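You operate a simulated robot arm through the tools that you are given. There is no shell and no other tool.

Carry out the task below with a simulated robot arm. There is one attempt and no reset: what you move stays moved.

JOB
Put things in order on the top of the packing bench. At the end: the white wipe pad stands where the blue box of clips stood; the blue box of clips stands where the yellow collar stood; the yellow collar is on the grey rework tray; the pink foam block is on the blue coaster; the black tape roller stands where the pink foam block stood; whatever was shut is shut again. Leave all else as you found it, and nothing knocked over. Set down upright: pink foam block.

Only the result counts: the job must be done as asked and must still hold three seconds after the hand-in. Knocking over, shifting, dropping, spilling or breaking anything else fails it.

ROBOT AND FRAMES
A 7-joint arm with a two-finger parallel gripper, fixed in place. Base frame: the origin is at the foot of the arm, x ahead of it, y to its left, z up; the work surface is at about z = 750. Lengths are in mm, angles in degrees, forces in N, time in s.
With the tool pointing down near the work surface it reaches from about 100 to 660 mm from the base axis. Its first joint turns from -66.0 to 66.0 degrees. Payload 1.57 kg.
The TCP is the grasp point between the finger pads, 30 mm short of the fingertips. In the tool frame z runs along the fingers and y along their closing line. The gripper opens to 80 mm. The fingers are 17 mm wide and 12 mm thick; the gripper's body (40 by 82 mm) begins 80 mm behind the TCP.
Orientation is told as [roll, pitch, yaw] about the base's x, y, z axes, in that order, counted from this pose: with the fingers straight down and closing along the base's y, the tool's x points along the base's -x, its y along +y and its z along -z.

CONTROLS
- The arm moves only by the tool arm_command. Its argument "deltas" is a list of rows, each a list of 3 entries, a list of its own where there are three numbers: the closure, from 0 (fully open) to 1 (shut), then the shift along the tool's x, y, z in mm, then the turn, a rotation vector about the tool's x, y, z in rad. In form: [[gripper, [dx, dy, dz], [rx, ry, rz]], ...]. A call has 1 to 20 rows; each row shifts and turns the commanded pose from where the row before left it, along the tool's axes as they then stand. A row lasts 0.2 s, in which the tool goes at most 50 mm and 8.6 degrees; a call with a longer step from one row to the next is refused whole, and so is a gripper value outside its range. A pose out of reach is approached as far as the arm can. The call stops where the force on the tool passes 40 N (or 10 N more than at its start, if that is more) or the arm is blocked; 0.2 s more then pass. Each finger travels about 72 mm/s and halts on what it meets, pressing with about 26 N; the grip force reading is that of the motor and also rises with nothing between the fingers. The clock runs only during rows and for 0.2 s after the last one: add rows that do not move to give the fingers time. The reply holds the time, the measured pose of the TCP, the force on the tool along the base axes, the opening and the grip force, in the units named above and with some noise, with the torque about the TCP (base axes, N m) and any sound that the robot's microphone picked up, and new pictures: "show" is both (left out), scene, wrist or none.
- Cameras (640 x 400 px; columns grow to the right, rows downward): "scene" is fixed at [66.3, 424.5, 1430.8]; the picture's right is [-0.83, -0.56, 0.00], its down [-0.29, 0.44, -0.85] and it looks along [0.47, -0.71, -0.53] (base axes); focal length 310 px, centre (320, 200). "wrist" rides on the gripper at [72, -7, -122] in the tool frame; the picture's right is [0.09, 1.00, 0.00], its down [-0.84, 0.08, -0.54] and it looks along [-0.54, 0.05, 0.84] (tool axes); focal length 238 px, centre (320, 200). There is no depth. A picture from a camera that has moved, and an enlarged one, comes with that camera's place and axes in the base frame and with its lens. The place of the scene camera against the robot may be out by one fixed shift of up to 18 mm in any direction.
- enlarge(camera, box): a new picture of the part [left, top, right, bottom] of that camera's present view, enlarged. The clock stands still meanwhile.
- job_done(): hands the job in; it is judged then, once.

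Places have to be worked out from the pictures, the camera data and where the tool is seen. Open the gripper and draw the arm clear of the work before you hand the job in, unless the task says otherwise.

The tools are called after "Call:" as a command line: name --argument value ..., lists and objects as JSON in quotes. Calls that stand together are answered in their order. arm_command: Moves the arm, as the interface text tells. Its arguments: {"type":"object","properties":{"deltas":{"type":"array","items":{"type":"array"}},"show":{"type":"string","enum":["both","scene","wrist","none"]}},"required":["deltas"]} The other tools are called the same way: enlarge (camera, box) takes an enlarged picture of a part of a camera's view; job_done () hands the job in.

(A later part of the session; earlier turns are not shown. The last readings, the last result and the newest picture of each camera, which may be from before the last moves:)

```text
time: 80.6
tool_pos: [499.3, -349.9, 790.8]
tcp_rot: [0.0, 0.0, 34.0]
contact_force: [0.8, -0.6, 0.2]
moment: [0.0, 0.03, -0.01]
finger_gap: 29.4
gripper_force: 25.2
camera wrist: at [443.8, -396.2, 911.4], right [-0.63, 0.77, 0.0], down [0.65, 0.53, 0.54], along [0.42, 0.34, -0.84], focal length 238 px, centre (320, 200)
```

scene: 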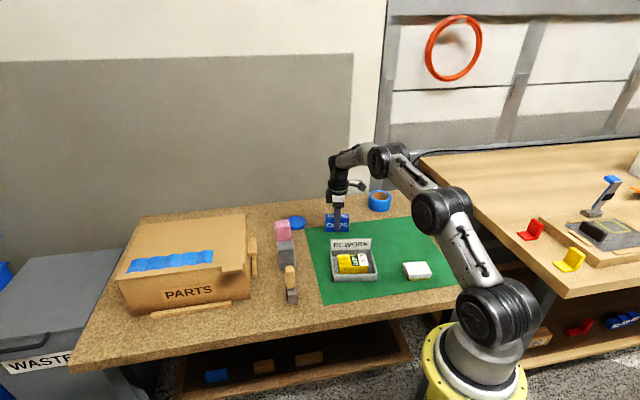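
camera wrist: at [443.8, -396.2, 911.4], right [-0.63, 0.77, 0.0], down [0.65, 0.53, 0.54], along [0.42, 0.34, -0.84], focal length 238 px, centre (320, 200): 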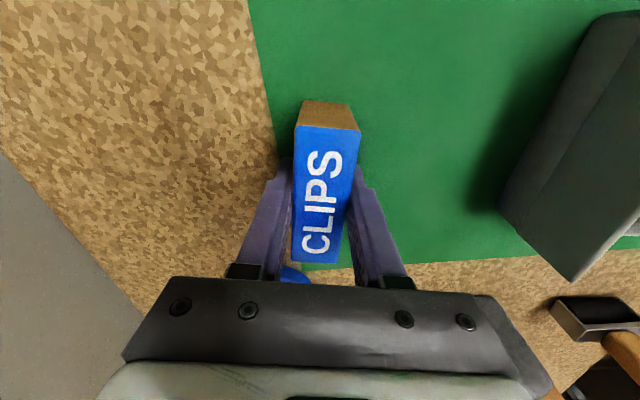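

Gripped at 29.4 mm. I'll lift, carry it over to where the yellow item stood at (327.7, -405.4), and look before lowering.

Call:
arm_command --deltas '[[1, [0, 0, -10], [0, 0, 0]], [1, [0, 0, -40], [0, 0, 0]], [1, [0, 0, -45], [0, 0, 0]], [1, [43.4, 12.5, 0], [0, 0, 0]], [1, [43.4, 12.5, 0], [0, 0, 0]], [1, [43.4, 12.5, 0], [0, 0, 0]], [1, [43.2, 12.6, 0], [0, 0, 0]], [1, [0, 0, 0], [0, 0, 0]]]' --show "both"

```text
time: 82.4
tool_pos: [329.2, -409.0, 883.0]
tcp_rot: [0.0, 0.0, 34.0]
contact_force: [0.1, -0.8, -1.2]
moment: [0.02, -0.03, 0.0]
finger_gap: 29.5
gripper_force: 26.0
camera wrist: at [272.5, -454.9, 1003.4], right [-0.63, 0.77, 0.0], down [0.65, 0.53, 0.54], along [0.42, 0.34, -0.84], focal length 238 px, centre (320, 200)
```

scene: 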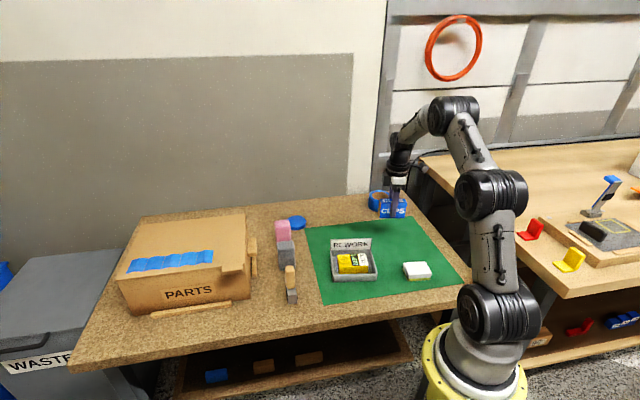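
wrist: 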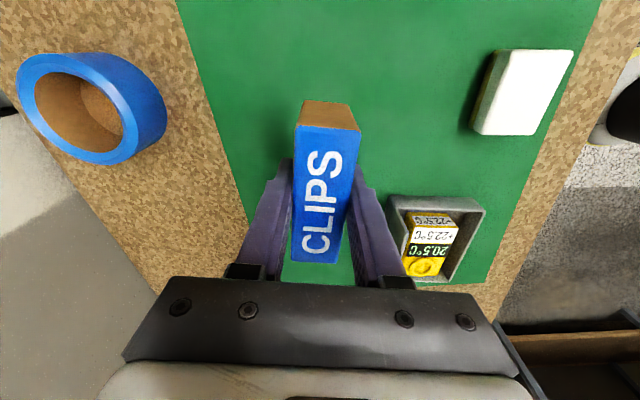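

Call:
arm_command --deltas '[[1, [0, 0, 0], [0, 0, 0]]]' --show "none"

Call:
arm_command --deltas '[[1, [0, 0, 0], [0, 0, 0]]]' --show "none"

```text
time: 82.8
tool_pos: [327.5, -408.7, 882.6]
tcp_rot: [-0.1, 0.1, 34.0]
contact_force: [0.4, 0.0, -0.7]
moment: [0.01, 0.01, 0.02]
finger_gap: 29.6
gripper_force: 26.4
```

```text
time: 83.2
tool_pos: [328.8, -409.0, 882.8]
tcp_rot: [0.0, -0.1, 34.0]
contact_force: [0.0, 0.5, -0.4]
moment: [-0.01, 0.0, 0.01]
finger_gap: 29.4
gripper_force: 25.9
```

Readings average (328.5, -408.9); I'll shift 3.6 mm onto the target, lower to just above the mat, then settle.

Call:
arm_command --deltas '[[1, [-1.3, 3.3, 10], [0, 0, 0]], [1, [0, 0, 35], [0, 0, 0]], [1, [0, 0, 30], [0, 0, 0]], [1, [0, 0, 12], [0, 0, 0]], [1, [0, 0, 2], [0, 0, 0]], [1, [0, 0, 1], [0, 0, 0]], [1, [0, 0, 0], [0, 0, 0]]]' --show "scene"

Call:
enlarge --camera "scene" --box '[350, 180, 430, 260]'

```text
time: 84.8
tool_pos: [327.6, -404.8, 795.1]
tcp_rot: [0.1, 0.1, 34.1]
contact_force: [-0.4, -0.6, 0.1]
moment: [-0.02, 0.0, -0.01]
finger_gap: 29.6
gripper_force: 26.1
```

scene: 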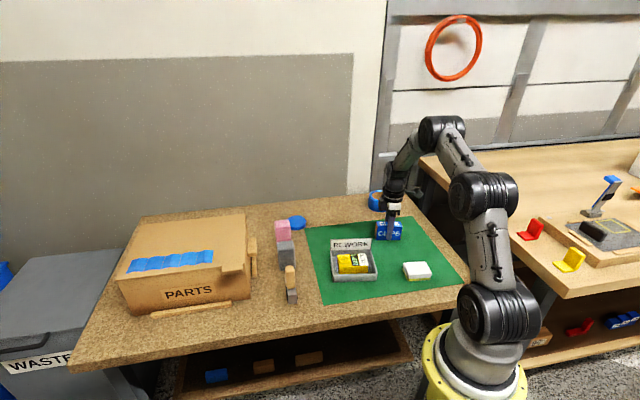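

```text
5.00 times, centred on (390, 220) of scene
camera zoom: at [66.3, 424.5, 1430.8], right [-0.83, -0.56, 0.0], down [-0.29, 0.44, -0.85], along [0.47, -0.71, -0.53], focal length 1550 px, centre (-30, 100)
```

zoom: 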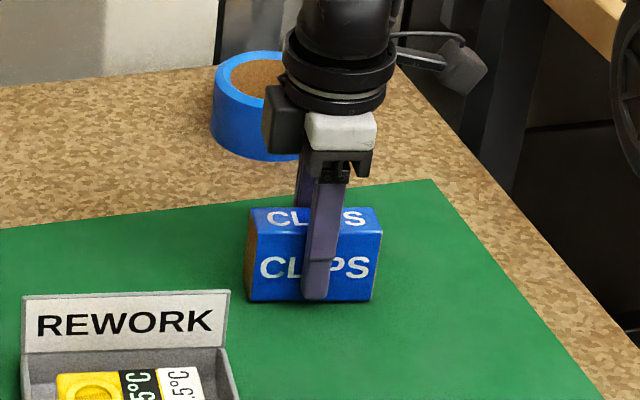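

Call:
arm_command --deltas '[[1, [0, 0, 1], [0, 0, 0]], [1, [0, 0, 1], [0, 0, 0]], [1, [0, 0, 1], [0, 0, 0]], [1, [0, 0, 0], [0, 0, 0]]]' --show "none"

```text
time: 85.8
tool_pos: [328.8, -403.8, 791.1]
tcp_rot: [0.0, 0.0, 34.1]
contact_force: [0.6, 0.1, -1.3]
moment: [-0.02, -0.03, 0.02]
finger_gap: 29.4
gripper_force: 25.9
```

Still no contact; another millimetre or two.

Call:
arm_command --deltas '[[1, [0, 0, 0.8], [0, 0, 0]], [1, [0, 0, 0.8], [0, 0, 0]], [1, [0, 0, 0], [0, 0, 0]]]' --show "none"

```text
time: 86.6
tool_pos: [329.9, -405.3, 791.2]
tcp_rot: [0.0, 0.1, 34.1]
contact_force: [-2.8, 0.2, 7.1]
moment: [0.06, 0.1, 0.01]
finger_gap: 29.7
gripper_force: 26.7
```

Contact felt (7 N). I'll release, lift straight up and check that the box stands.

Call:
arm_command --deltas '[[1, [0, 0, -0.5], [0, 0, 0]], [0.5, [0, 0, 0], [0, 0, 0]], [0.2, [0, 0, 0], [0, 0, 0]], [0, [0, 0, 0], [0, 0, 0]], [0, [0, 0, -20], [0, 0, 0]], [0, [0, 0, -40], [0, 0, 0]], [0, [0, 0, -45], [0, 0, 0]], [0, [0, 0, 0], [0, 0, 0]]]' --show "both"

Call:
enlarge --camera "scene" --box '[310, 180, 450, 290]'

Call:
enlarge --camera "wrist" --box '[220, 60, 420, 220]'

```text
time: 88.4
tool_pos: [329.1, -403.4, 896.3]
tcp_rot: [-0.1, 0.0, 33.9]
contact_force: [-0.5, 0.7, -0.3]
moment: [-0.02, -0.01, 0.03]
finger_gap: 79.9
gripper_force: 0.1
camera wrist: at [273.0, -448.7, 1018.0], right [-0.63, 0.77, 0.0], down [0.65, 0.53, 0.54], along [0.42, 0.34, -0.84], focal length 238 px, centre (320, 200)
```

scene: 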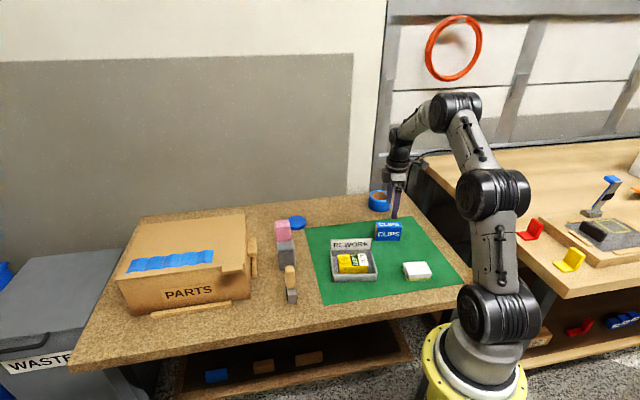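
wrist: 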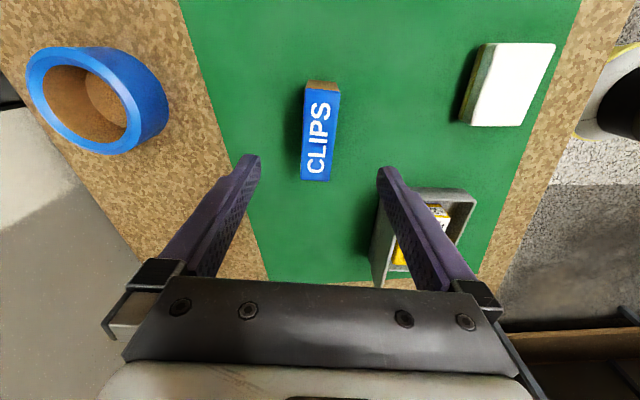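

```text
3.64 times, centred on (380, 235) of scene
camera zoom: at [66.3, 424.5, 1430.8], right [-0.83, -0.56, 0.0], down [-0.29, 0.44, -0.85], along [0.47, -0.71, -0.53], focal length 1127 px, centre (102, 73)
```

zoom: 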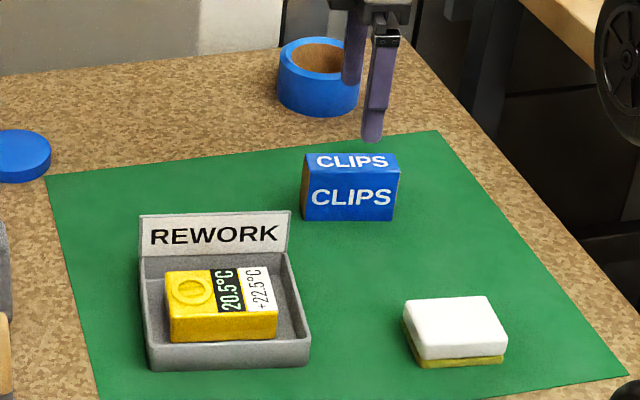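

```text
2.50 times, centred on (320, 140) of wrist
camera zoom: at [273.0, -448.7, 1018.0], right [-0.63, 0.77, 0.0], down [0.65, 0.53, 0.54], along [0.42, 0.34, -0.84], focal length 596 px, centre (320, 350)
```

zoom: 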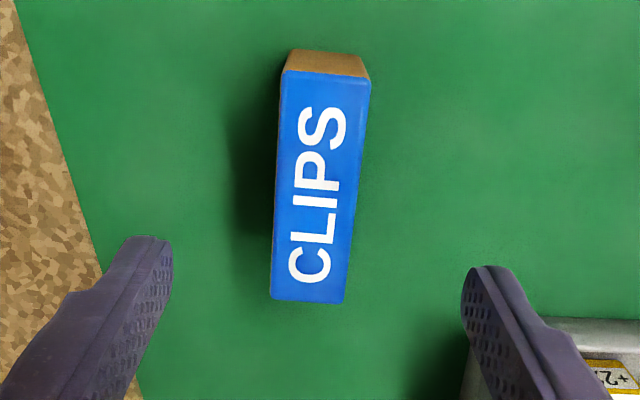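

The clip box stands where the yellow item stood. Now I'll rotate back and hover over the wipe pad.

Call:
arm_command --deltas '[[0, [0, 0, 0], [0, 0, 0.1338]], [0, [0, 0, 0], [0, 0, 0.1338]], [0, [0, 0, 0], [0, 0, 0.1338]], [0, [0, 0, 0], [0, 0, 0.1338]], [0, [0, 0, 0], [0, 0, 0.1338]], [0, [0, 0, 0], [0, 0, 0.1338]], [0, [0, 0, 0], [0, 0, 0.1338]], [0, [0, 0, 0], [0, 0, 0.1338]], [0, [0, 0, 0], [0, 0, 0.1338]], [0, [0, 0, 0], [0, 0, 0.1338]], [0, [0, 0, 0], [0, 0, 0.1338]], [0, [44.2, -9.7, 0], [0, 0, 0]], [0, [44.2, -9.7, 0], [0, 0, 0]], [0, [44.2, -9.7, 0], [0, 0, 0]], [0, [44.2, -9.7, 0], [0, 0, 0]], [0, [0, 0, 20], [0, 0, 0]], [0, [0, 0, 0], [0, 0, 0]]]' --show "both"

Call:
enlarge --camera "wrist" --box '[220, 60, 420, 220]'

```text
time: 92.0
tool_pos: [187.2, -291.6, 873.9]
tcp_rot: [0.1, 0.0, -50.3]
contact_force: [-0.9, -0.1, 0.9]
moment: [-0.02, 0.0, 0.01]
finger_gap: 79.9
gripper_force: 0.2
camera wrist: at [136.7, -239.7, 994.9], right [0.71, 0.71, 0.0], down [0.59, -0.59, 0.54], along [0.38, -0.38, -0.84], focal length 238 px, centre (320, 200)
```

scene: 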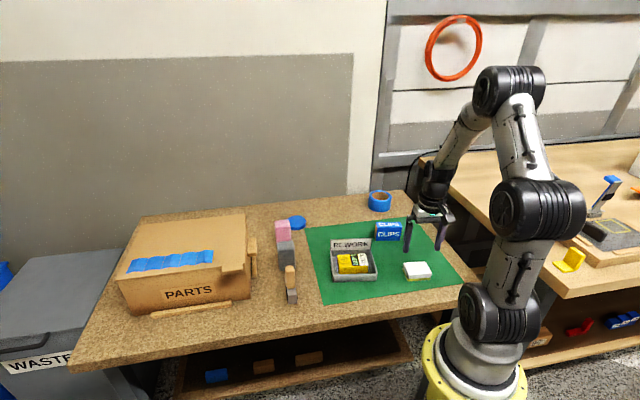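
wrist: 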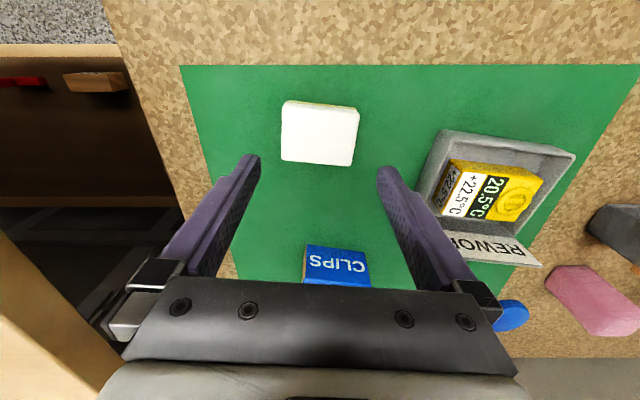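

```text
2.50 times, centred on (320, 140) of wrist
camera zoom: at [136.7, -239.7, 994.9], right [0.71, 0.71, 0.0], down [0.59, -0.59, 0.54], along [0.38, -0.38, -0.84], focal length 596 px, centre (320, 350)
```

zoom: 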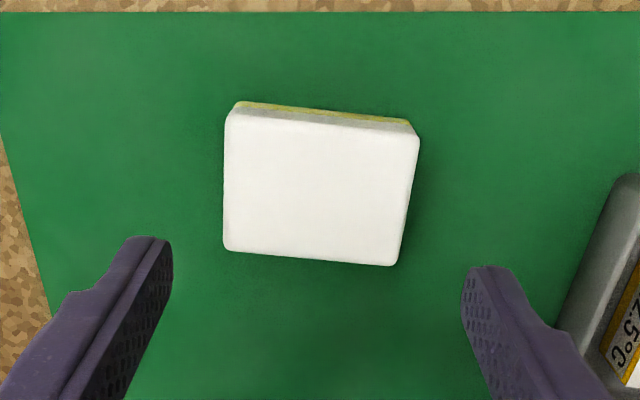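

Pad centre is at (186.7, -292), within 1 mm of the tool axis. I'll descend, grip and lift it.

Call:
arm_command --deltas '[[0, [0, 0, 30], [0, 0, 0]], [0, [0, 0, 30], [0, 0, 0]], [0, [0, 0, 22], [0, 0, 0]], [0.5, [0, 0, 0], [0, 0, 0]], [1, [0, 0, 0], [0, 0, 0]], [1, [0, 0, 0], [0, 0, 0]], [1, [0, 0, 0], [0, 0, 0]]]' --show "none"

```text
time: 93.6
tool_pos: [186.3, -291.1, 792.0]
tcp_rot: [0.1, 0.0, -50.4]
contact_force: [0.3, 0.5, 0.2]
moment: [-0.02, 0.0, -0.03]
finger_gap: 69.1
gripper_force: 25.8
```

Gripped at 69 mm. I'll lift it and carry it to the clip box's old spot at (499.6, -350), turning it slightly to that box's direction.

Call:
arm_command --deltas '[[1, [0, 0, -10], [0, 0, 0]], [1, [0, 0, -45], [0, 0, 0]], [1, [0, 0, -50], [0, 0, 0]], [1, [-35, 29.1, 0], [0, 0, 0]], [1, [-35, 29.1, 0], [0, 0, 0]], [1, [-35, 29.1, 0], [0, 0, 0]], [1, [-35, 29.1, 0], [0, 0, 0]], [1, [-35, 29.1, 0], [0, 0, 0]], [1, [-35, 29.1, 0], [0, 0, 0]], [1, [-35, 29.1, 0], [0, 0, 0]], [1, [0, 0, 0], [0, 0, 0.095]], [1, [0, 0, 0], [0, 0, 0]]]' --show "both"

Call:
arm_command --deltas '[[1, [0, 0, 0], [0, 0, 0]]]' --show "none"

```text
time: 96.2
tool_pos: [497.6, -352.3, 898.7]
tcp_rot: [0.1, -0.1, -55.8]
contact_force: [0.6, 0.4, -0.3]
moment: [-0.01, -0.01, 0.03]
finger_gap: 68.9
gripper_force: 26.5
camera wrist: at [452.3, -296.2, 1019.3], right [0.77, 0.64, 0.0], down [0.53, -0.65, 0.54], along [0.34, -0.42, -0.84], focal length 238 px, centre (320, 200)
```

scene: 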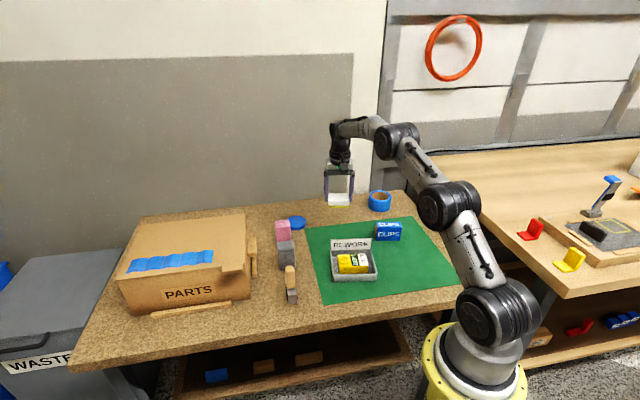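
wrist: 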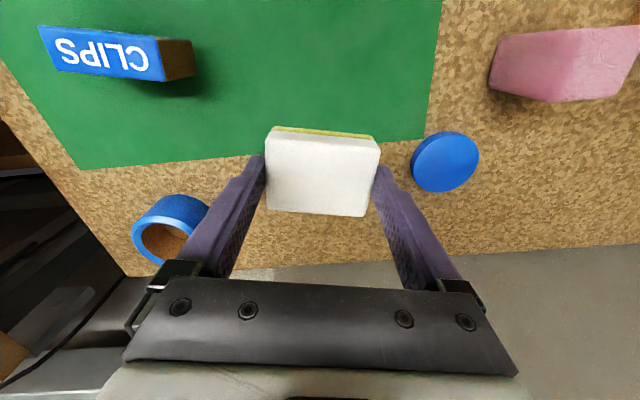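

```text
time: 96.6
tool_pos: [497.9, -352.4, 898.2]
tcp_rot: [0.0, 0.0, -55.8]
contact_force: [0.4, -0.4, -0.3]
moment: [0.04, -0.01, 0.0]
finger_gap: 68.8
gripper_force: 25.6
```

I'll correct by ~3 mm and lower to just above the surface.

Call:
arm_command --deltas '[[1, [0.9, 2.9, 10], [0, 0, 0]], [1, [0, 0, 35], [0, 0, 0]], [1, [0, 0, 35], [0, 0, 0]], [1, [0, 0, 18], [0, 0, 0]], [1, [0, 0, 4], [0, 0, 0]], [1, [0, 0, 1.5], [0, 0, 0]], [1, [0, 0, 0], [0, 0, 0]]]' --show "scene"

Call:
enlarge --camera "scene" --box '[280, 180, 400, 280]'

```text
time: 98.2
tool_pos: [500.9, -347.7, 793.0]
tcp_rot: [0.0, 0.0, -56.0]
contact_force: [0.0, 0.9, -1.0]
moment: [0.01, 0.03, 0.0]
finger_gap: 68.9
gripper_force: 26.3
```

scene: 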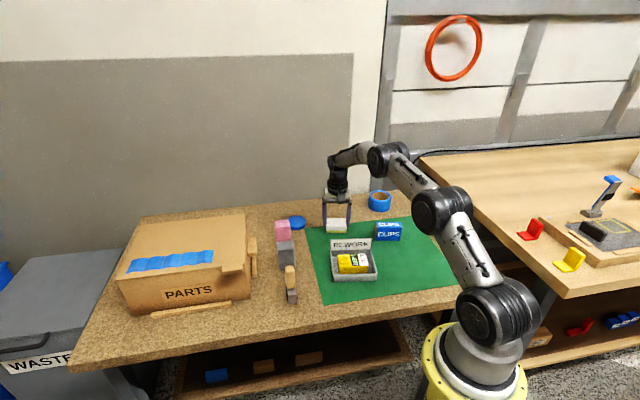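

```text
4.00 times, centred on (340, 230) of scene
camera zoom: at [66.3, 424.5, 1430.8], right [-0.83, -0.56, 0.0], down [-0.29, 0.44, -0.85], along [0.47, -0.71, -0.53], focal length 1240 px, centre (240, 80)
```

zoom: 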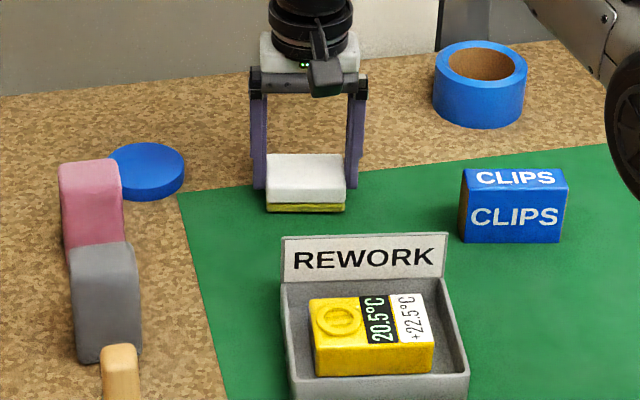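

Call:
arm_command --deltas '[[1, [0, 0, 1], [0, 0, 0]], [1, [0, 0, 0.8], [0, 0, 0]], [1, [0, 0, 0], [0, 0, 0]]]' --show "none"

```text
time: 99.0
tool_pos: [500.0, -347.7, 791.9]
tcp_rot: [0.1, 0.0, -55.8]
contact_force: [0.5, 1.0, 0.3]
moment: [0.02, -0.02, 0.0]
finger_gap: 68.8
gripper_force: 25.8
```

It reads about 2 mm off in y, so I'll raise a touch, correct, and lower to contact.

Call:
arm_command --deltas '[[1, [0, 0, -1.5], [0, 0, 0]], [1, [-1.3, -1.6, 0], [0, 0, 0]], [1, [0, 0, 1.5], [0, 0, 0]], [1, [0, 0, 0.8], [0, 0, 0]], [1, [0, 0, 0.8], [0, 0, 0]], [1, [0, 0, 0], [0, 0, 0]]]' --show "none"

```text
time: 100.4
tool_pos: [501.2, -350.3, 791.8]
tcp_rot: [0.1, 0.0, -55.8]
contact_force: [0.2, 0.3, -0.2]
moment: [0.02, -0.04, 0.0]
finger_gap: 69.3
gripper_force: 25.9
```

Call:
arm_command --deltas '[[1, [0, 0, 0.8], [0, 0, 0]], [1, [0, 0, 0.8], [0, 0, 0]], [1, [0, 0, 0], [0, 0, 0]]]' --show "none"

```text
time: 101.2
tool_pos: [501.9, -351.2, 791.3]
tcp_rot: [0.0, -0.2, -55.9]
contact_force: [-5.6, 4.3, 16.6]
moment: [0.3, 0.41, 0.0]
finger_gap: 69.1
gripper_force: 25.7
```

Contact felt. I'll ease, release, lift away and check.

Call:
arm_command --deltas '[[1, [0, 0, -1], [0, 0, 0]], [0.5, [0, 0, 0], [0, 0, 0]], [0, [0, 0, 0], [0, 0, 0]], [0, [0, 0, 0], [0, 0, 0]], [0, [0, 0, -20], [0, 0, 0]], [0, [0, 0, -40], [0, 0, 0]], [0, [0, 0, -45], [0, 0, 0]], [0, [0, 0, 0], [0, 0, 0]]]' --show "both"

Call:
enlarge --camera "wrist" --box '[220, 60, 420, 220]'

Call:
enlarge --camera "wrist" --box '[380, 0, 640, 200]'

```text
time: 103.0
tool_pos: [500.0, -352.7, 895.1]
tcp_rot: [0.0, 0.1, -55.8]
contact_force: [-0.1, 0.1, 0.5]
moment: [0.01, 0.0, 0.0]
finger_gap: 80.1
gripper_force: 0.1
camera wrist: at [454.2, -296.5, 1015.2], right [0.77, 0.64, 0.0], down [0.54, -0.65, 0.54], along [0.34, -0.42, -0.84], focal length 238 px, centre (320, 200)
```

scene: 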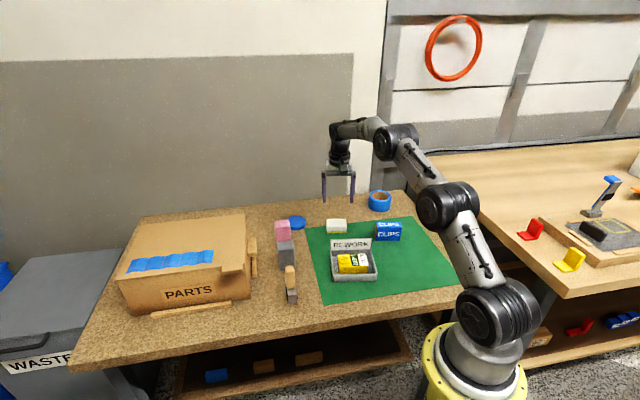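
wrist: 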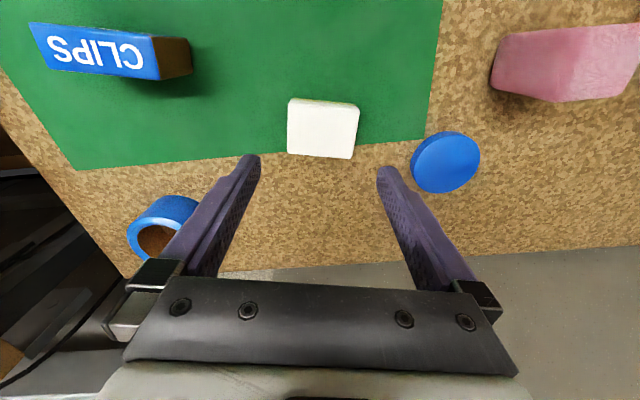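

```text
2.50 times, centred on (320, 140) of wrist
camera zoom: at [454.2, -296.5, 1015.2], right [0.77, 0.64, 0.0], down [0.54, -0.65, 0.54], along [0.34, -0.42, -0.84], focal length 596 px, centre (320, 350)
```

zoom: 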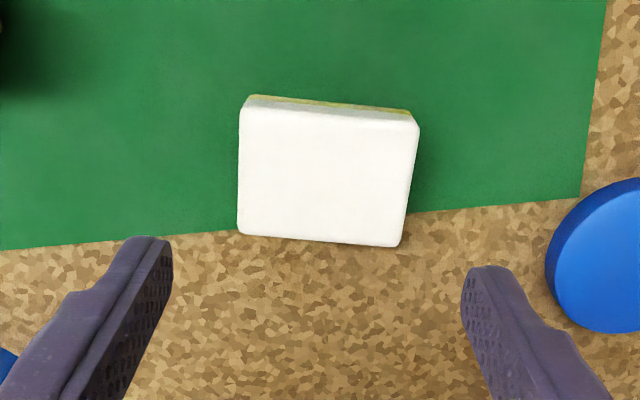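

```text
2.00 times, centred on (510, 100) of wrist
camera zoom: at [454.2, -296.5, 1015.2], right [0.77, 0.64, 0.0], down [0.54, -0.65, 0.54], along [0.34, -0.42, -0.84], focal length 477 px, centre (-60, 400)
```

zoom: 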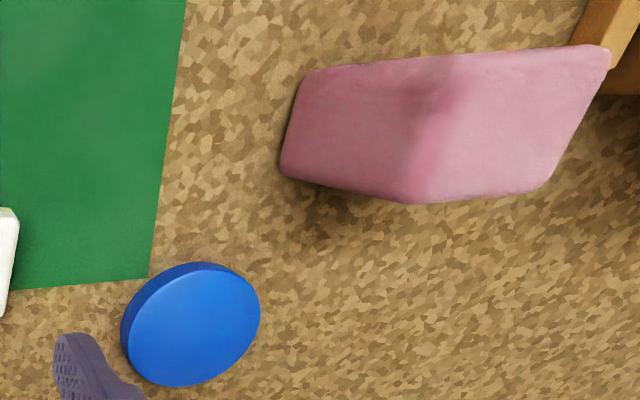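

The pad rests at about (501, -352), where the clip box stood. Next I need precise positions of the pink block, the grey block beside it and the coaster, so I'll move the camera above them.

Call:
arm_command --deltas '[[0, [0, 0, -20], [0, 0, -0.094]], [0, [0, 0, -10], [0, 0, -0.094]], [0, [18.8, 35.7, -7], [0, 0, 0]], [0, [18.8, 35.7, -7], [0, 0, 0]], [0, [18.8, 35.7, -7], [0, 0, 0]], [0, [18.8, 35.7, -7], [0, 0, 0]], [0, [18.8, 35.7, -7], [0, 0, 0]], [0, [0, 0, 0], [0, 0, 0]]]' --show "both"

Call:
enlarge --camera "wrist" --box '[220, 60, 460, 290]'

```text
time: 104.8
tool_pos: [558.0, -154.6, 960.0]
tcp_rot: [0.0, -0.1, -45.1]
contact_force: [-0.3, -0.1, 1.3]
moment: [0.0, 0.04, 0.0]
finger_gap: 80.1
gripper_force: 0.0
camera wrist: at [503.2, -108.4, 1080.6], right [0.64, 0.77, 0.0], down [0.65, -0.54, 0.54], along [0.42, -0.35, -0.84], focal length 238 px, centre (320, 200)
```

scene: 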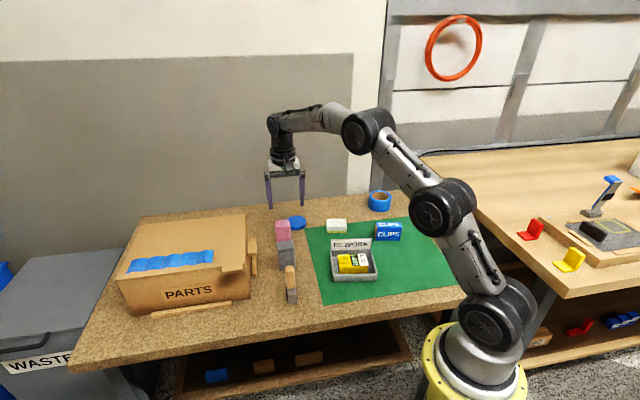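
wrist: 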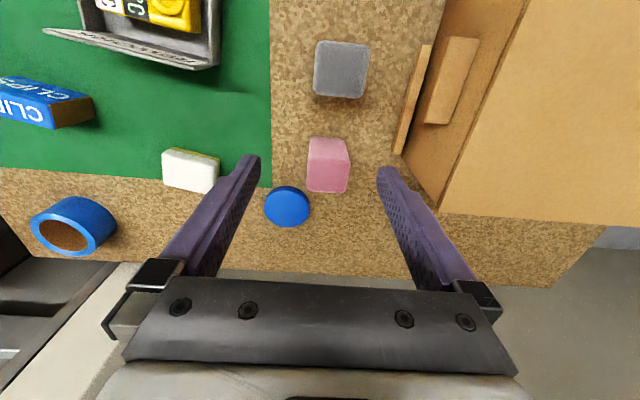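

```text
1.74 times, centred on (340, 175) of wrist
camera zoom: at [503.2, -108.4, 1080.6], right [0.64, 0.77, 0.0], down [0.65, -0.54, 0.54], along [0.42, -0.35, -0.84], focal length 414 px, centre (285, 244)
```

zoom: 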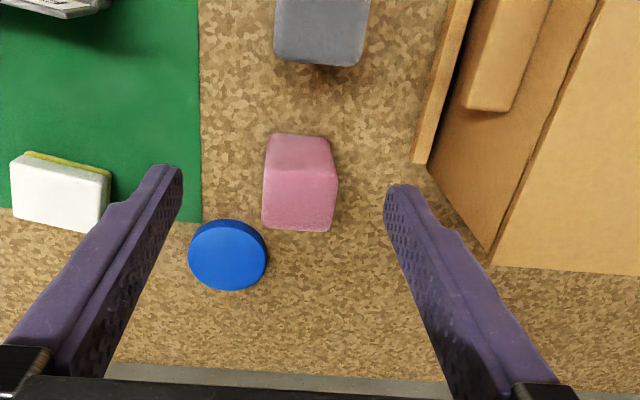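

All three are clearly separated. I'll zoom in for precise corner measurements.

Call:
enlarge --camera "wrist" --box '[250, 120, 370, 240]'

Call:
enlarge --camera "wrist" --box '[290, 20, 390, 120]'

```text
3.33 times, centred on (310, 180) of wrist
camera zoom: at [503.2, -108.4, 1080.6], right [0.64, 0.77, 0.0], down [0.65, -0.54, 0.54], along [0.42, -0.35, -0.84], focal length 794 px, centre (353, 267)
```

zoom: 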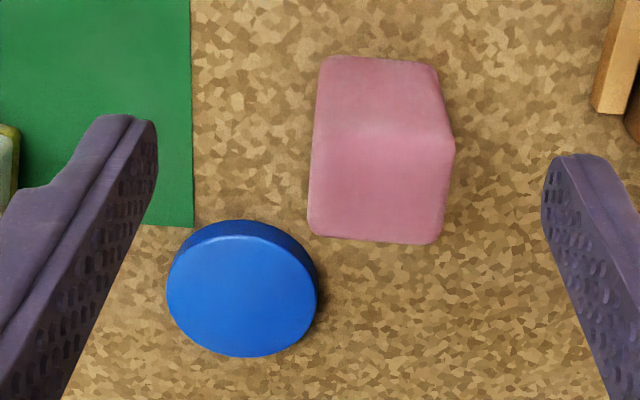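

```text
4.00 times, centred on (340, 70) of wrist
camera zoom: at [503.2, -108.4, 1080.6], right [0.64, 0.77, 0.0], down [0.65, -0.54, 0.54], along [0.42, -0.35, -0.84], focal length 953 px, centre (240, 720)
```

zoom: 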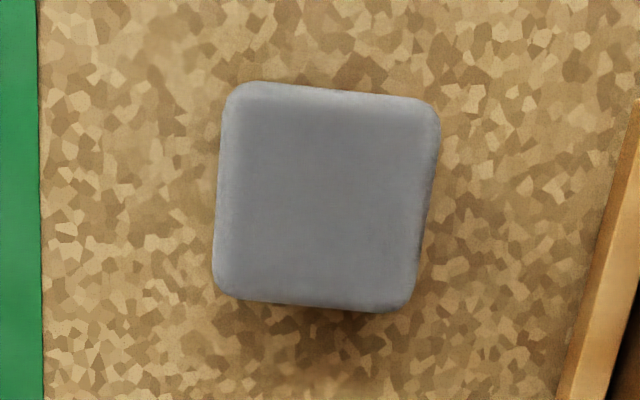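

Pink block: 40×48×76 mm, centre (608.7, -185), top z≈826. Coaster centre ≈ (636, -292), which is beyond vertical-tool reach, so I'll grip and place with the same 20° outward tilt about the closing axis so the block stays upright.

Call:
arm_command --deltas '[[0, [0, 0, 0], [0, -0.1163, 0]], [0, [0, 0, 0], [0, -0.1163, 0]], [0, [0, 0, 0], [0, -0.1163, 0]], [0, [-8.9, 4.9, 31.6], [0, 0, 0]], [0, [-8.9, 4.9, 31.6], [0, 0, 0]], [0, [-8.9, 4.9, 29], [0, 0, 0]], [0, [0, 0, 0], [0, 0, 0]]]' --show "both"

Call:
enlarge --camera "wrist" --box '[220, 90, 420, 250]'

Call:
enlarge --camera "scene" --box '[240, 150, 340, 270]'

```text
time: 106.4
tool_pos: [608.7, -189.8, 883.8]
tcp_rot: [-0.1, -20.1, -45.0]
contact_force: [-0.1, 0.4, 0.1]
moment: [-0.01, 0.01, 0.03]
finger_gap: 80.2
gripper_force: 0.0
camera wrist: at [526.8, -116.8, 972.8], right [0.64, 0.77, -0.03], down [0.48, -0.37, 0.8], along [0.6, -0.53, -0.61], focal length 238 px, centre (320, 200)
```

scene: 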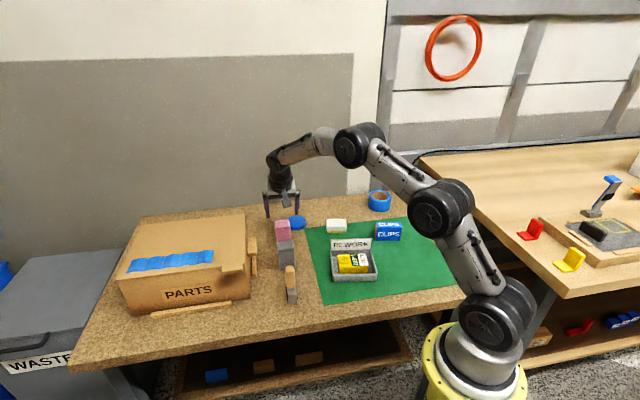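
wrist: 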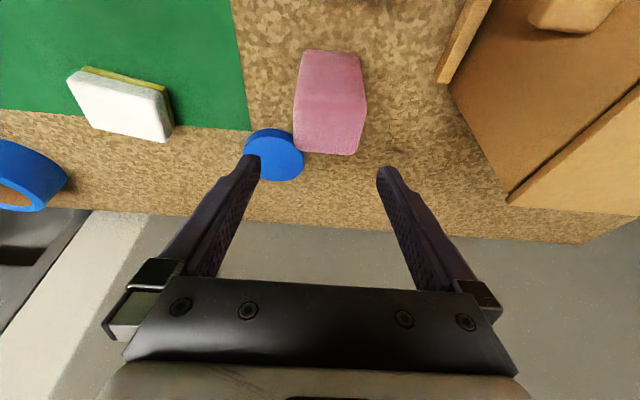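

```text
2.50 times, centred on (320, 170) of wrist
camera zoom: at [526.8, -116.8, 972.8], right [0.64, 0.77, -0.03], down [0.48, -0.37, 0.8], along [0.6, -0.53, -0.61], focal length 596 px, centre (320, 275)
```

zoom: 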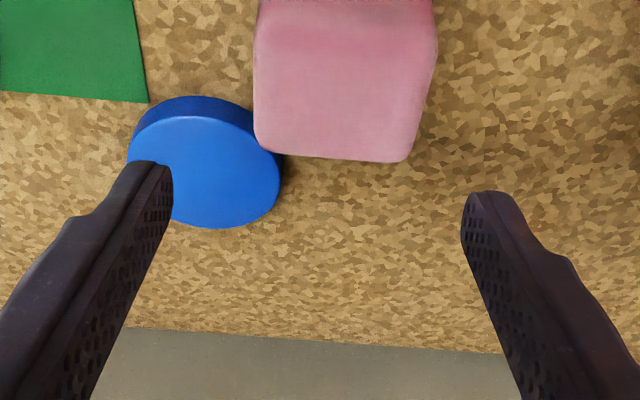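

```text
3.33 times, centred on (290, 210) of scene
camera zoom: at [66.3, 424.5, 1430.8], right [-0.83, -0.56, 0.0], down [-0.29, 0.44, -0.85], along [0.47, -0.71, -0.53], focal length 1033 px, centre (420, 167)
```

zoom: 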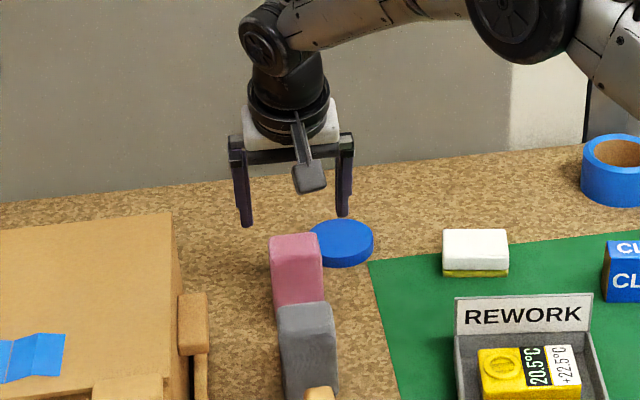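

Lateral alignment needs about 4 mm of correction. I'll shift, descend at this tilt to TCP z≈795, and close on the block.

Call:
arm_command --deltas '[[0, [2.1, 3.8, -0.8], [0, 0, 0]], [0, [10.1, 0, 27.8], [0, 0, 0]], [0, [10.1, 0, 27.8], [0, 0, 0]], [0, [10.1, 0, 27.8], [0, 0, 0]], [0, [0, 0, 0], [0, 0, 0]]]' --show "both"

Call:
enlarge --camera "scene" --box '[240, 180, 340, 290]'

```text
time: 107.6
tool_pos: [612.8, -186.7, 795.7]
tcp_rot: [-0.1, -20.0, -45.1]
contact_force: [-0.5, 0.2, 0.5]
moment: [0.0, -0.03, -0.01]
finger_gap: 80.2
gripper_force: 0.2
camera wrist: at [529.9, -113.6, 884.1], right [0.64, 0.77, -0.03], down [0.48, -0.37, 0.8], along [0.6, -0.53, -0.61], focal length 238 px, centre (320, 200)
```

scene: 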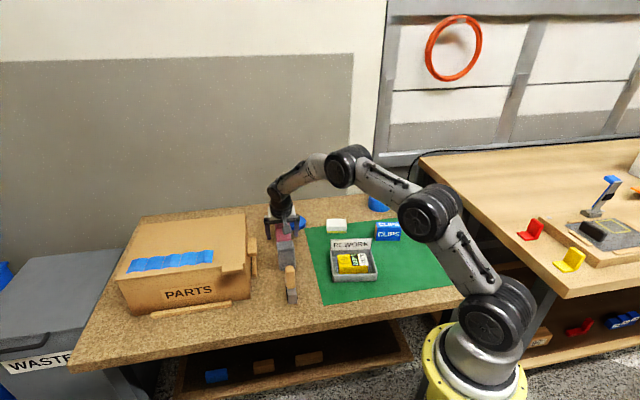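
wrist: 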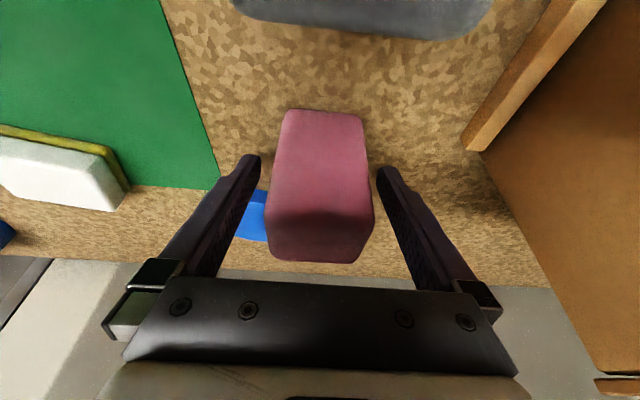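

```text
3.64 times, centred on (290, 235) of scene
camera zoom: at [66.3, 424.5, 1430.8], right [-0.83, -0.56, 0.0], down [-0.29, 0.44, -0.85], along [0.47, -0.71, -0.53], focal length 1127 px, centre (429, 73)
```

zoom: 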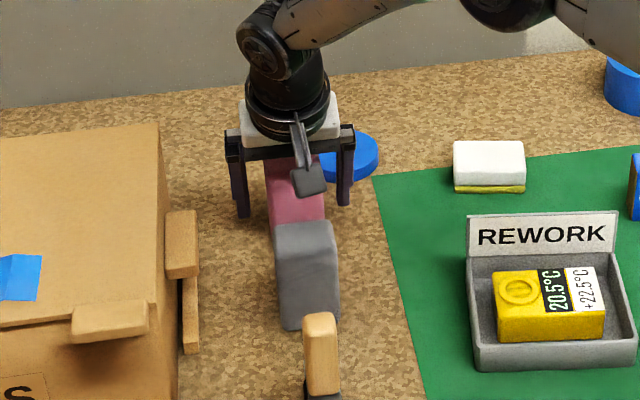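

The block is centred between the fingers. I'll close and then lift a little.

Call:
arm_command --deltas '[[0.5, [0, 0, 0], [0, 0, 0]], [1, [0, 0, 0], [0, 0, 0]], [1, [0, 0, 0], [0, 0, 0]], [1, [0, 0, 0], [0, 0, 0]]]' --show "none"

Call:
arm_command --deltas '[[1, [-3.4, 0, -9.4], [0, 0, 0]], [1, [-6.8, 0, -18.8], [0, 0, 0]], [1, [-10.3, 0, -28.2], [0, 0, 0]], [1, [0, 0, 0], [0, 0, 0]]]' --show "both"

Call:
enlarge --camera "scene" --box '[240, 160, 340, 270]'

```text
time: 108.6
tool_pos: [611.6, -185.5, 795.2]
tcp_rot: [-0.1, -19.9, -45.1]
contact_force: [0.3, -0.2, 0.3]
moment: [-0.01, -0.01, -0.02]
finger_gap: 48.8
gripper_force: 26.1
```

```text
time: 109.6
tool_pos: [611.8, -184.9, 854.8]
tcp_rot: [0.0, -20.0, -44.9]
contact_force: [-0.2, 0.5, 0.5]
moment: [0.01, -0.01, -0.01]
finger_gap: 48.9
gripper_force: 25.7
camera wrist: at [530.1, -112.3, 943.6], right [0.64, 0.77, -0.03], down [0.48, -0.37, 0.79], along [0.6, -0.53, -0.61], focal length 238 px, centre (320, 200)
```

scene: 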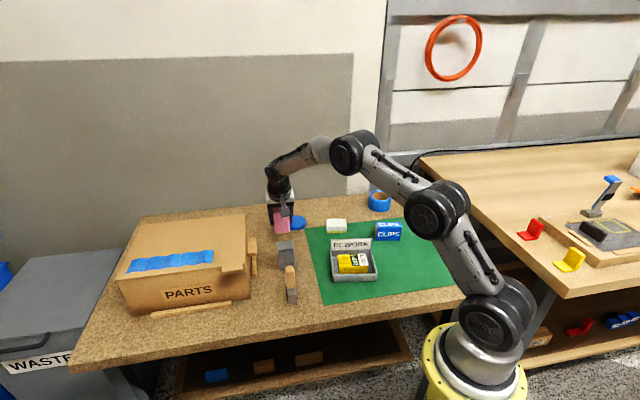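
wrist: 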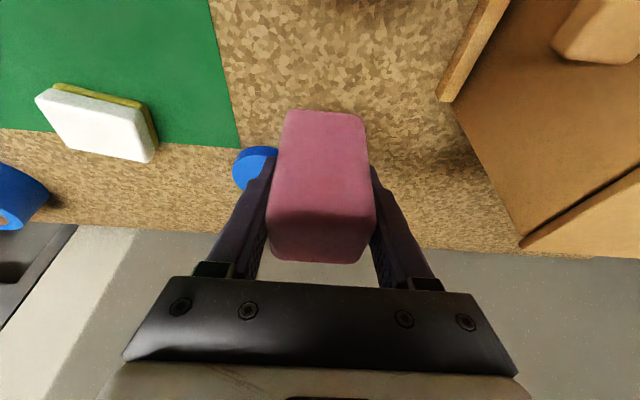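

```text
3.64 times, centred on (290, 215) of scene
camera zoom: at [66.3, 424.5, 1430.8], right [-0.83, -0.56, 0.0], down [-0.29, 0.44, -0.85], along [0.47, -0.71, -0.53], focal length 1127 px, centre (429, 146)
```

zoom: 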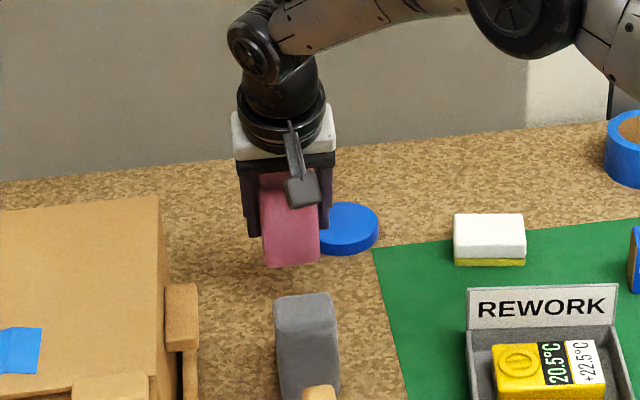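

Held upright at 48.8 mm. I'll carry it over the coaster, keeping the same tilt, and check position.

Call:
arm_command --deltas '[[1, [-30, -19.3, 10.9], [0, 0, 0]], [1, [-30, -19.3, 10.9], [0, 0, 0]], [1, [-30.1, -19.4, 11], [0, 0, 0]], [1, [0, 0, 0], [0, 0, 0]]]' --show "both"

Call:
enlarge --camera "scene" --box '[250, 150, 350, 260]'

Call:
arm_command --deltas '[[1, [0, 0, 0], [0, 0, 0]]]' --show "none"

```text
time: 110.6
tool_pos: [637.9, -295.1, 855.3]
tcp_rot: [0.1, -19.9, -45.0]
contact_force: [-0.4, 0.4, -0.5]
moment: [0.02, 0.03, -0.03]
finger_gap: 48.8
gripper_force: 25.6
camera wrist: at [556.0, -222.9, 943.7], right [0.64, 0.77, -0.03], down [0.48, -0.37, 0.79], along [0.6, -0.53, -0.61], focal length 238 px, centre (320, 200)
```

scene: 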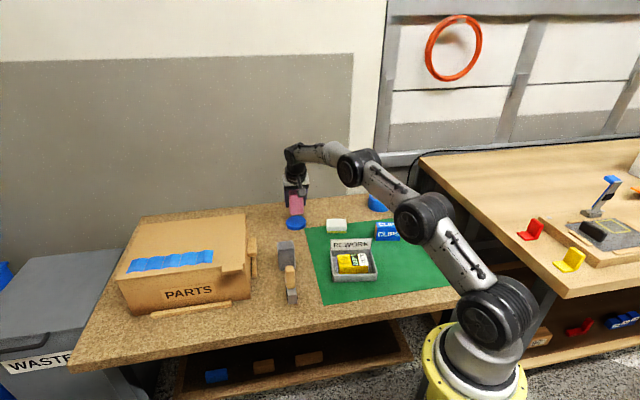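
wrist: 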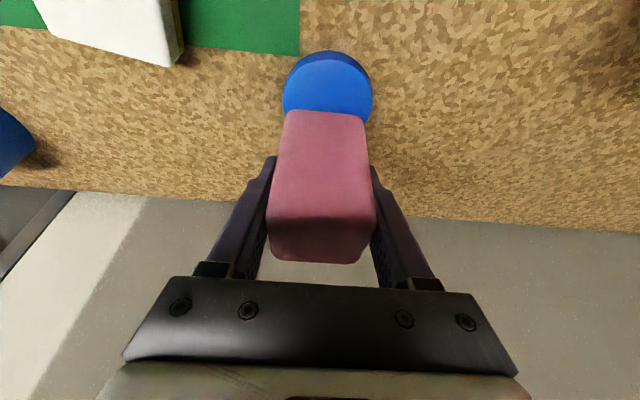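

```text
3.64 times, centred on (300, 205) of scene
camera zoom: at [66.3, 424.4, 1430.8], right [-0.83, -0.56, 0.0], down [-0.29, 0.44, -0.85], along [0.47, -0.71, -0.53], focal length 1127 px, centre (393, 182)
```

zoom: 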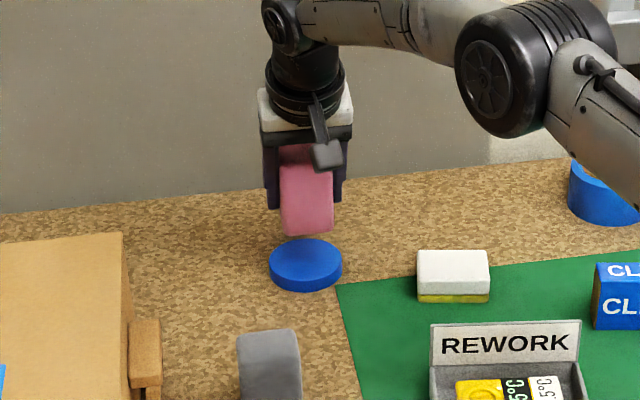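

```text
time: 111.0
tool_pos: [638.1, -295.7, 853.8]
tcp_rot: [0.0, -19.9, -45.0]
contact_force: [1.1, -0.4, 0.4]
moment: [-0.02, -0.01, 0.0]
finger_gap: 49.1
gripper_force: 26.1
```

The block is over the coaster; I'll nudge ~2 mm sideways, lower to just above it, then touch down in 1 mm steps.

Call:
arm_command --deltas '[[1, [-0.75, 1.8, 0.27], [0, 0, 0]], [1, [5.1, 0, 14.1], [0, 0, 0]], [1, [5.1, 0, 14.1], [0, 0, 0]], [1, [4.1, 0, 11.3], [0, 0, 0]], [1, [0, 0, 0], [0, 0, 0]]]' --show "both"

Call:
enlarge --camera "scene" --box '[260, 180, 340, 250]'

```text
time: 112.2
tool_pos: [640.5, -293.2, 811.2]
tcp_rot: [0.1, -19.9, -44.9]
contact_force: [-0.2, -0.2, 0.9]
moment: [-0.01, 0.01, 0.0]
finger_gap: 49.3
gripper_force: 26.2
camera wrist: at [558.3, -219.5, 900.6], right [0.64, 0.77, -0.03], down [0.48, -0.37, 0.8], along [0.6, -0.53, -0.61], focal length 238 px, centre (320, 200)
```

scene: 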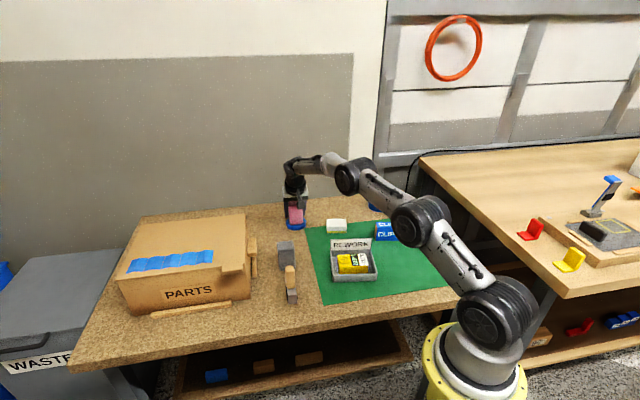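
wrist: 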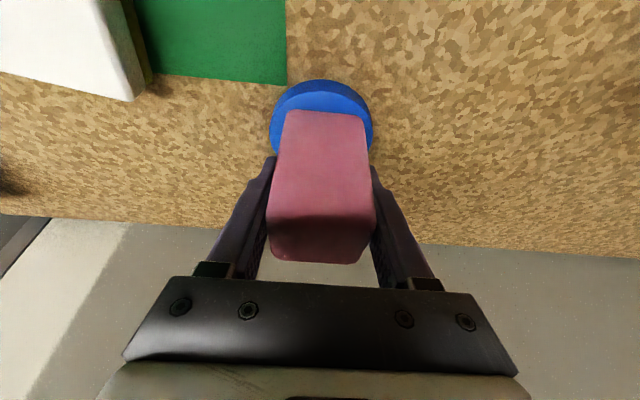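

```text
5.71 times, centred on (300, 215) of scene
camera zoom: at [66.3, 424.5, 1430.8], right [-0.83, -0.56, 0.0], down [-0.29, 0.44, -0.85], along [0.47, -0.71, -0.53], focal length 1771 px, centre (434, 114)
```

zoom: 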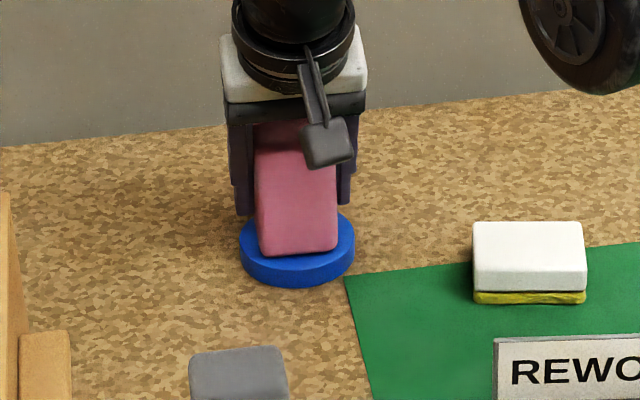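

Centred laterally on the coaster. Now small downward steps until contact.

Call:
arm_command --deltas '[[1, [0.34, 0, 0.94], [0, 0, 0]], [1, [0.34, 0, 0.94], [0, 0, 0]], [1, [0, 0, 0], [0, 0, 0]]]' --show "none"

Call:
arm_command --deltas '[[1, [0.34, 0, 0.94], [0, 0, 0]], [1, [0, 0, 0], [0, 0, 0]]]' --show "none"

Call:
arm_command --deltas '[[1, [0.34, 0, 0.94], [0, 0, 0]], [1, [0, 0, 0], [0, 0, 0]]]' --show "none"

```text
time: 113.0
tool_pos: [640.0, -291.4, 811.1]
tcp_rot: [0.1, -19.9, -45.0]
contact_force: [-1.2, -0.7, 1.3]
moment: [-0.02, 0.07, -0.03]
finger_gap: 48.9
gripper_force: 26.0
```

```text
time: 113.6
tool_pos: [641.1, -292.0, 811.2]
tcp_rot: [0.0, -20.0, -44.9]
contact_force: [-2.6, -0.7, 7.2]
moment: [0.01, 0.14, 0.01]
finger_gap: 48.8
gripper_force: 25.7
```

```text
time: 114.2
tool_pos: [641.7, -291.1, 811.9]
tcp_rot: [0.1, -20.2, -45.0]
contact_force: [1.2, 1.4, 10.5]
moment: [0.12, 0.05, -0.02]
finger_gap: 48.7
gripper_force: 25.8
```

Contact at TCP z≈811. I'll look at the placement before releasing.

Call:
arm_command --deltas '[[1, [-0.34, 0, -0.94], [0, 0, 0]], [1, [0, 0, 0], [0, 0, 0]]]' --show "both"

Call:
enlarge --camera "scene" --box '[270, 190, 330, 240]'

Call:
enlarge --camera "wrist" --box '[240, 60, 400, 180]'

```text
time: 114.8
tool_pos: [640.7, -291.5, 811.2]
tcp_rot: [0.1, -20.1, -45.0]
contact_force: [0.3, -0.4, 14.5]
moment: [0.02, 0.09, 0.03]
finger_gap: 48.9
gripper_force: 26.3
camera wrist: at [559.1, -218.7, 899.2], right [0.64, 0.77, -0.03], down [0.48, -0.37, 0.8], along [0.6, -0.53, -0.6], focal length 238 px, centre (320, 200)
```

scene: 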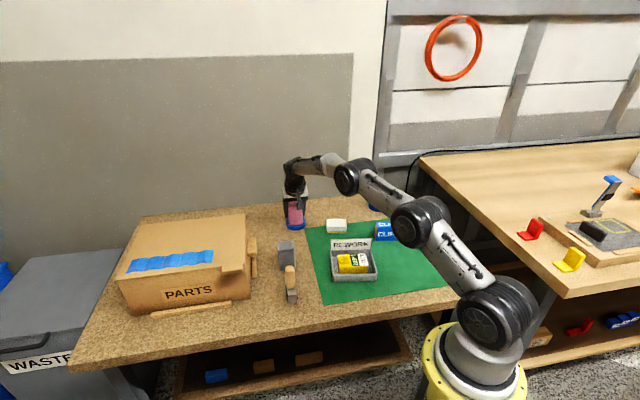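
wrist: 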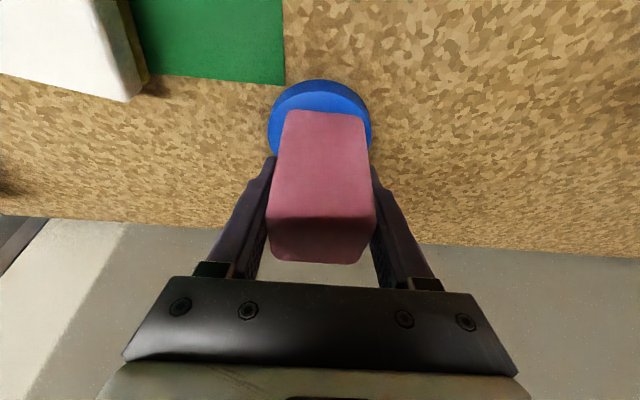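

```text
8.00 times, centred on (300, 215) of scene
camera zoom: at [66.0, 424.6, 1430.8], right [-0.83, -0.56, 0.0], down [-0.29, 0.44, -0.85], along [0.47, -0.71, -0.53], focal length 2480 px, centre (480, 80)
```

zoom: 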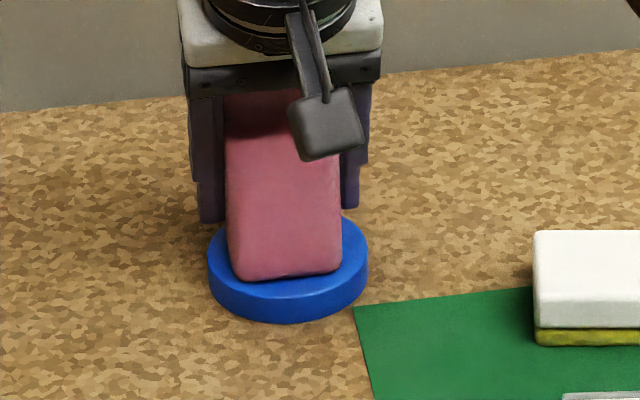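

```text
3.33 times, centred on (320, 120) of wrist
camera zoom: at [559.1, -218.7, 899.2], right [0.64, 0.77, -0.03], down [0.48, -0.37, 0.8], along [0.6, -0.53, -0.6], focal length 794 px, centre (320, 467)
```

zoom: 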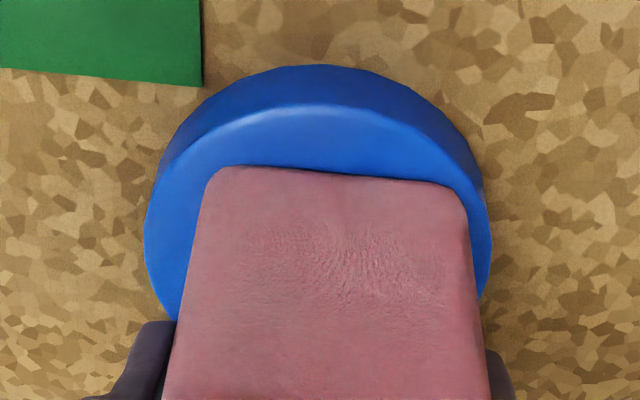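

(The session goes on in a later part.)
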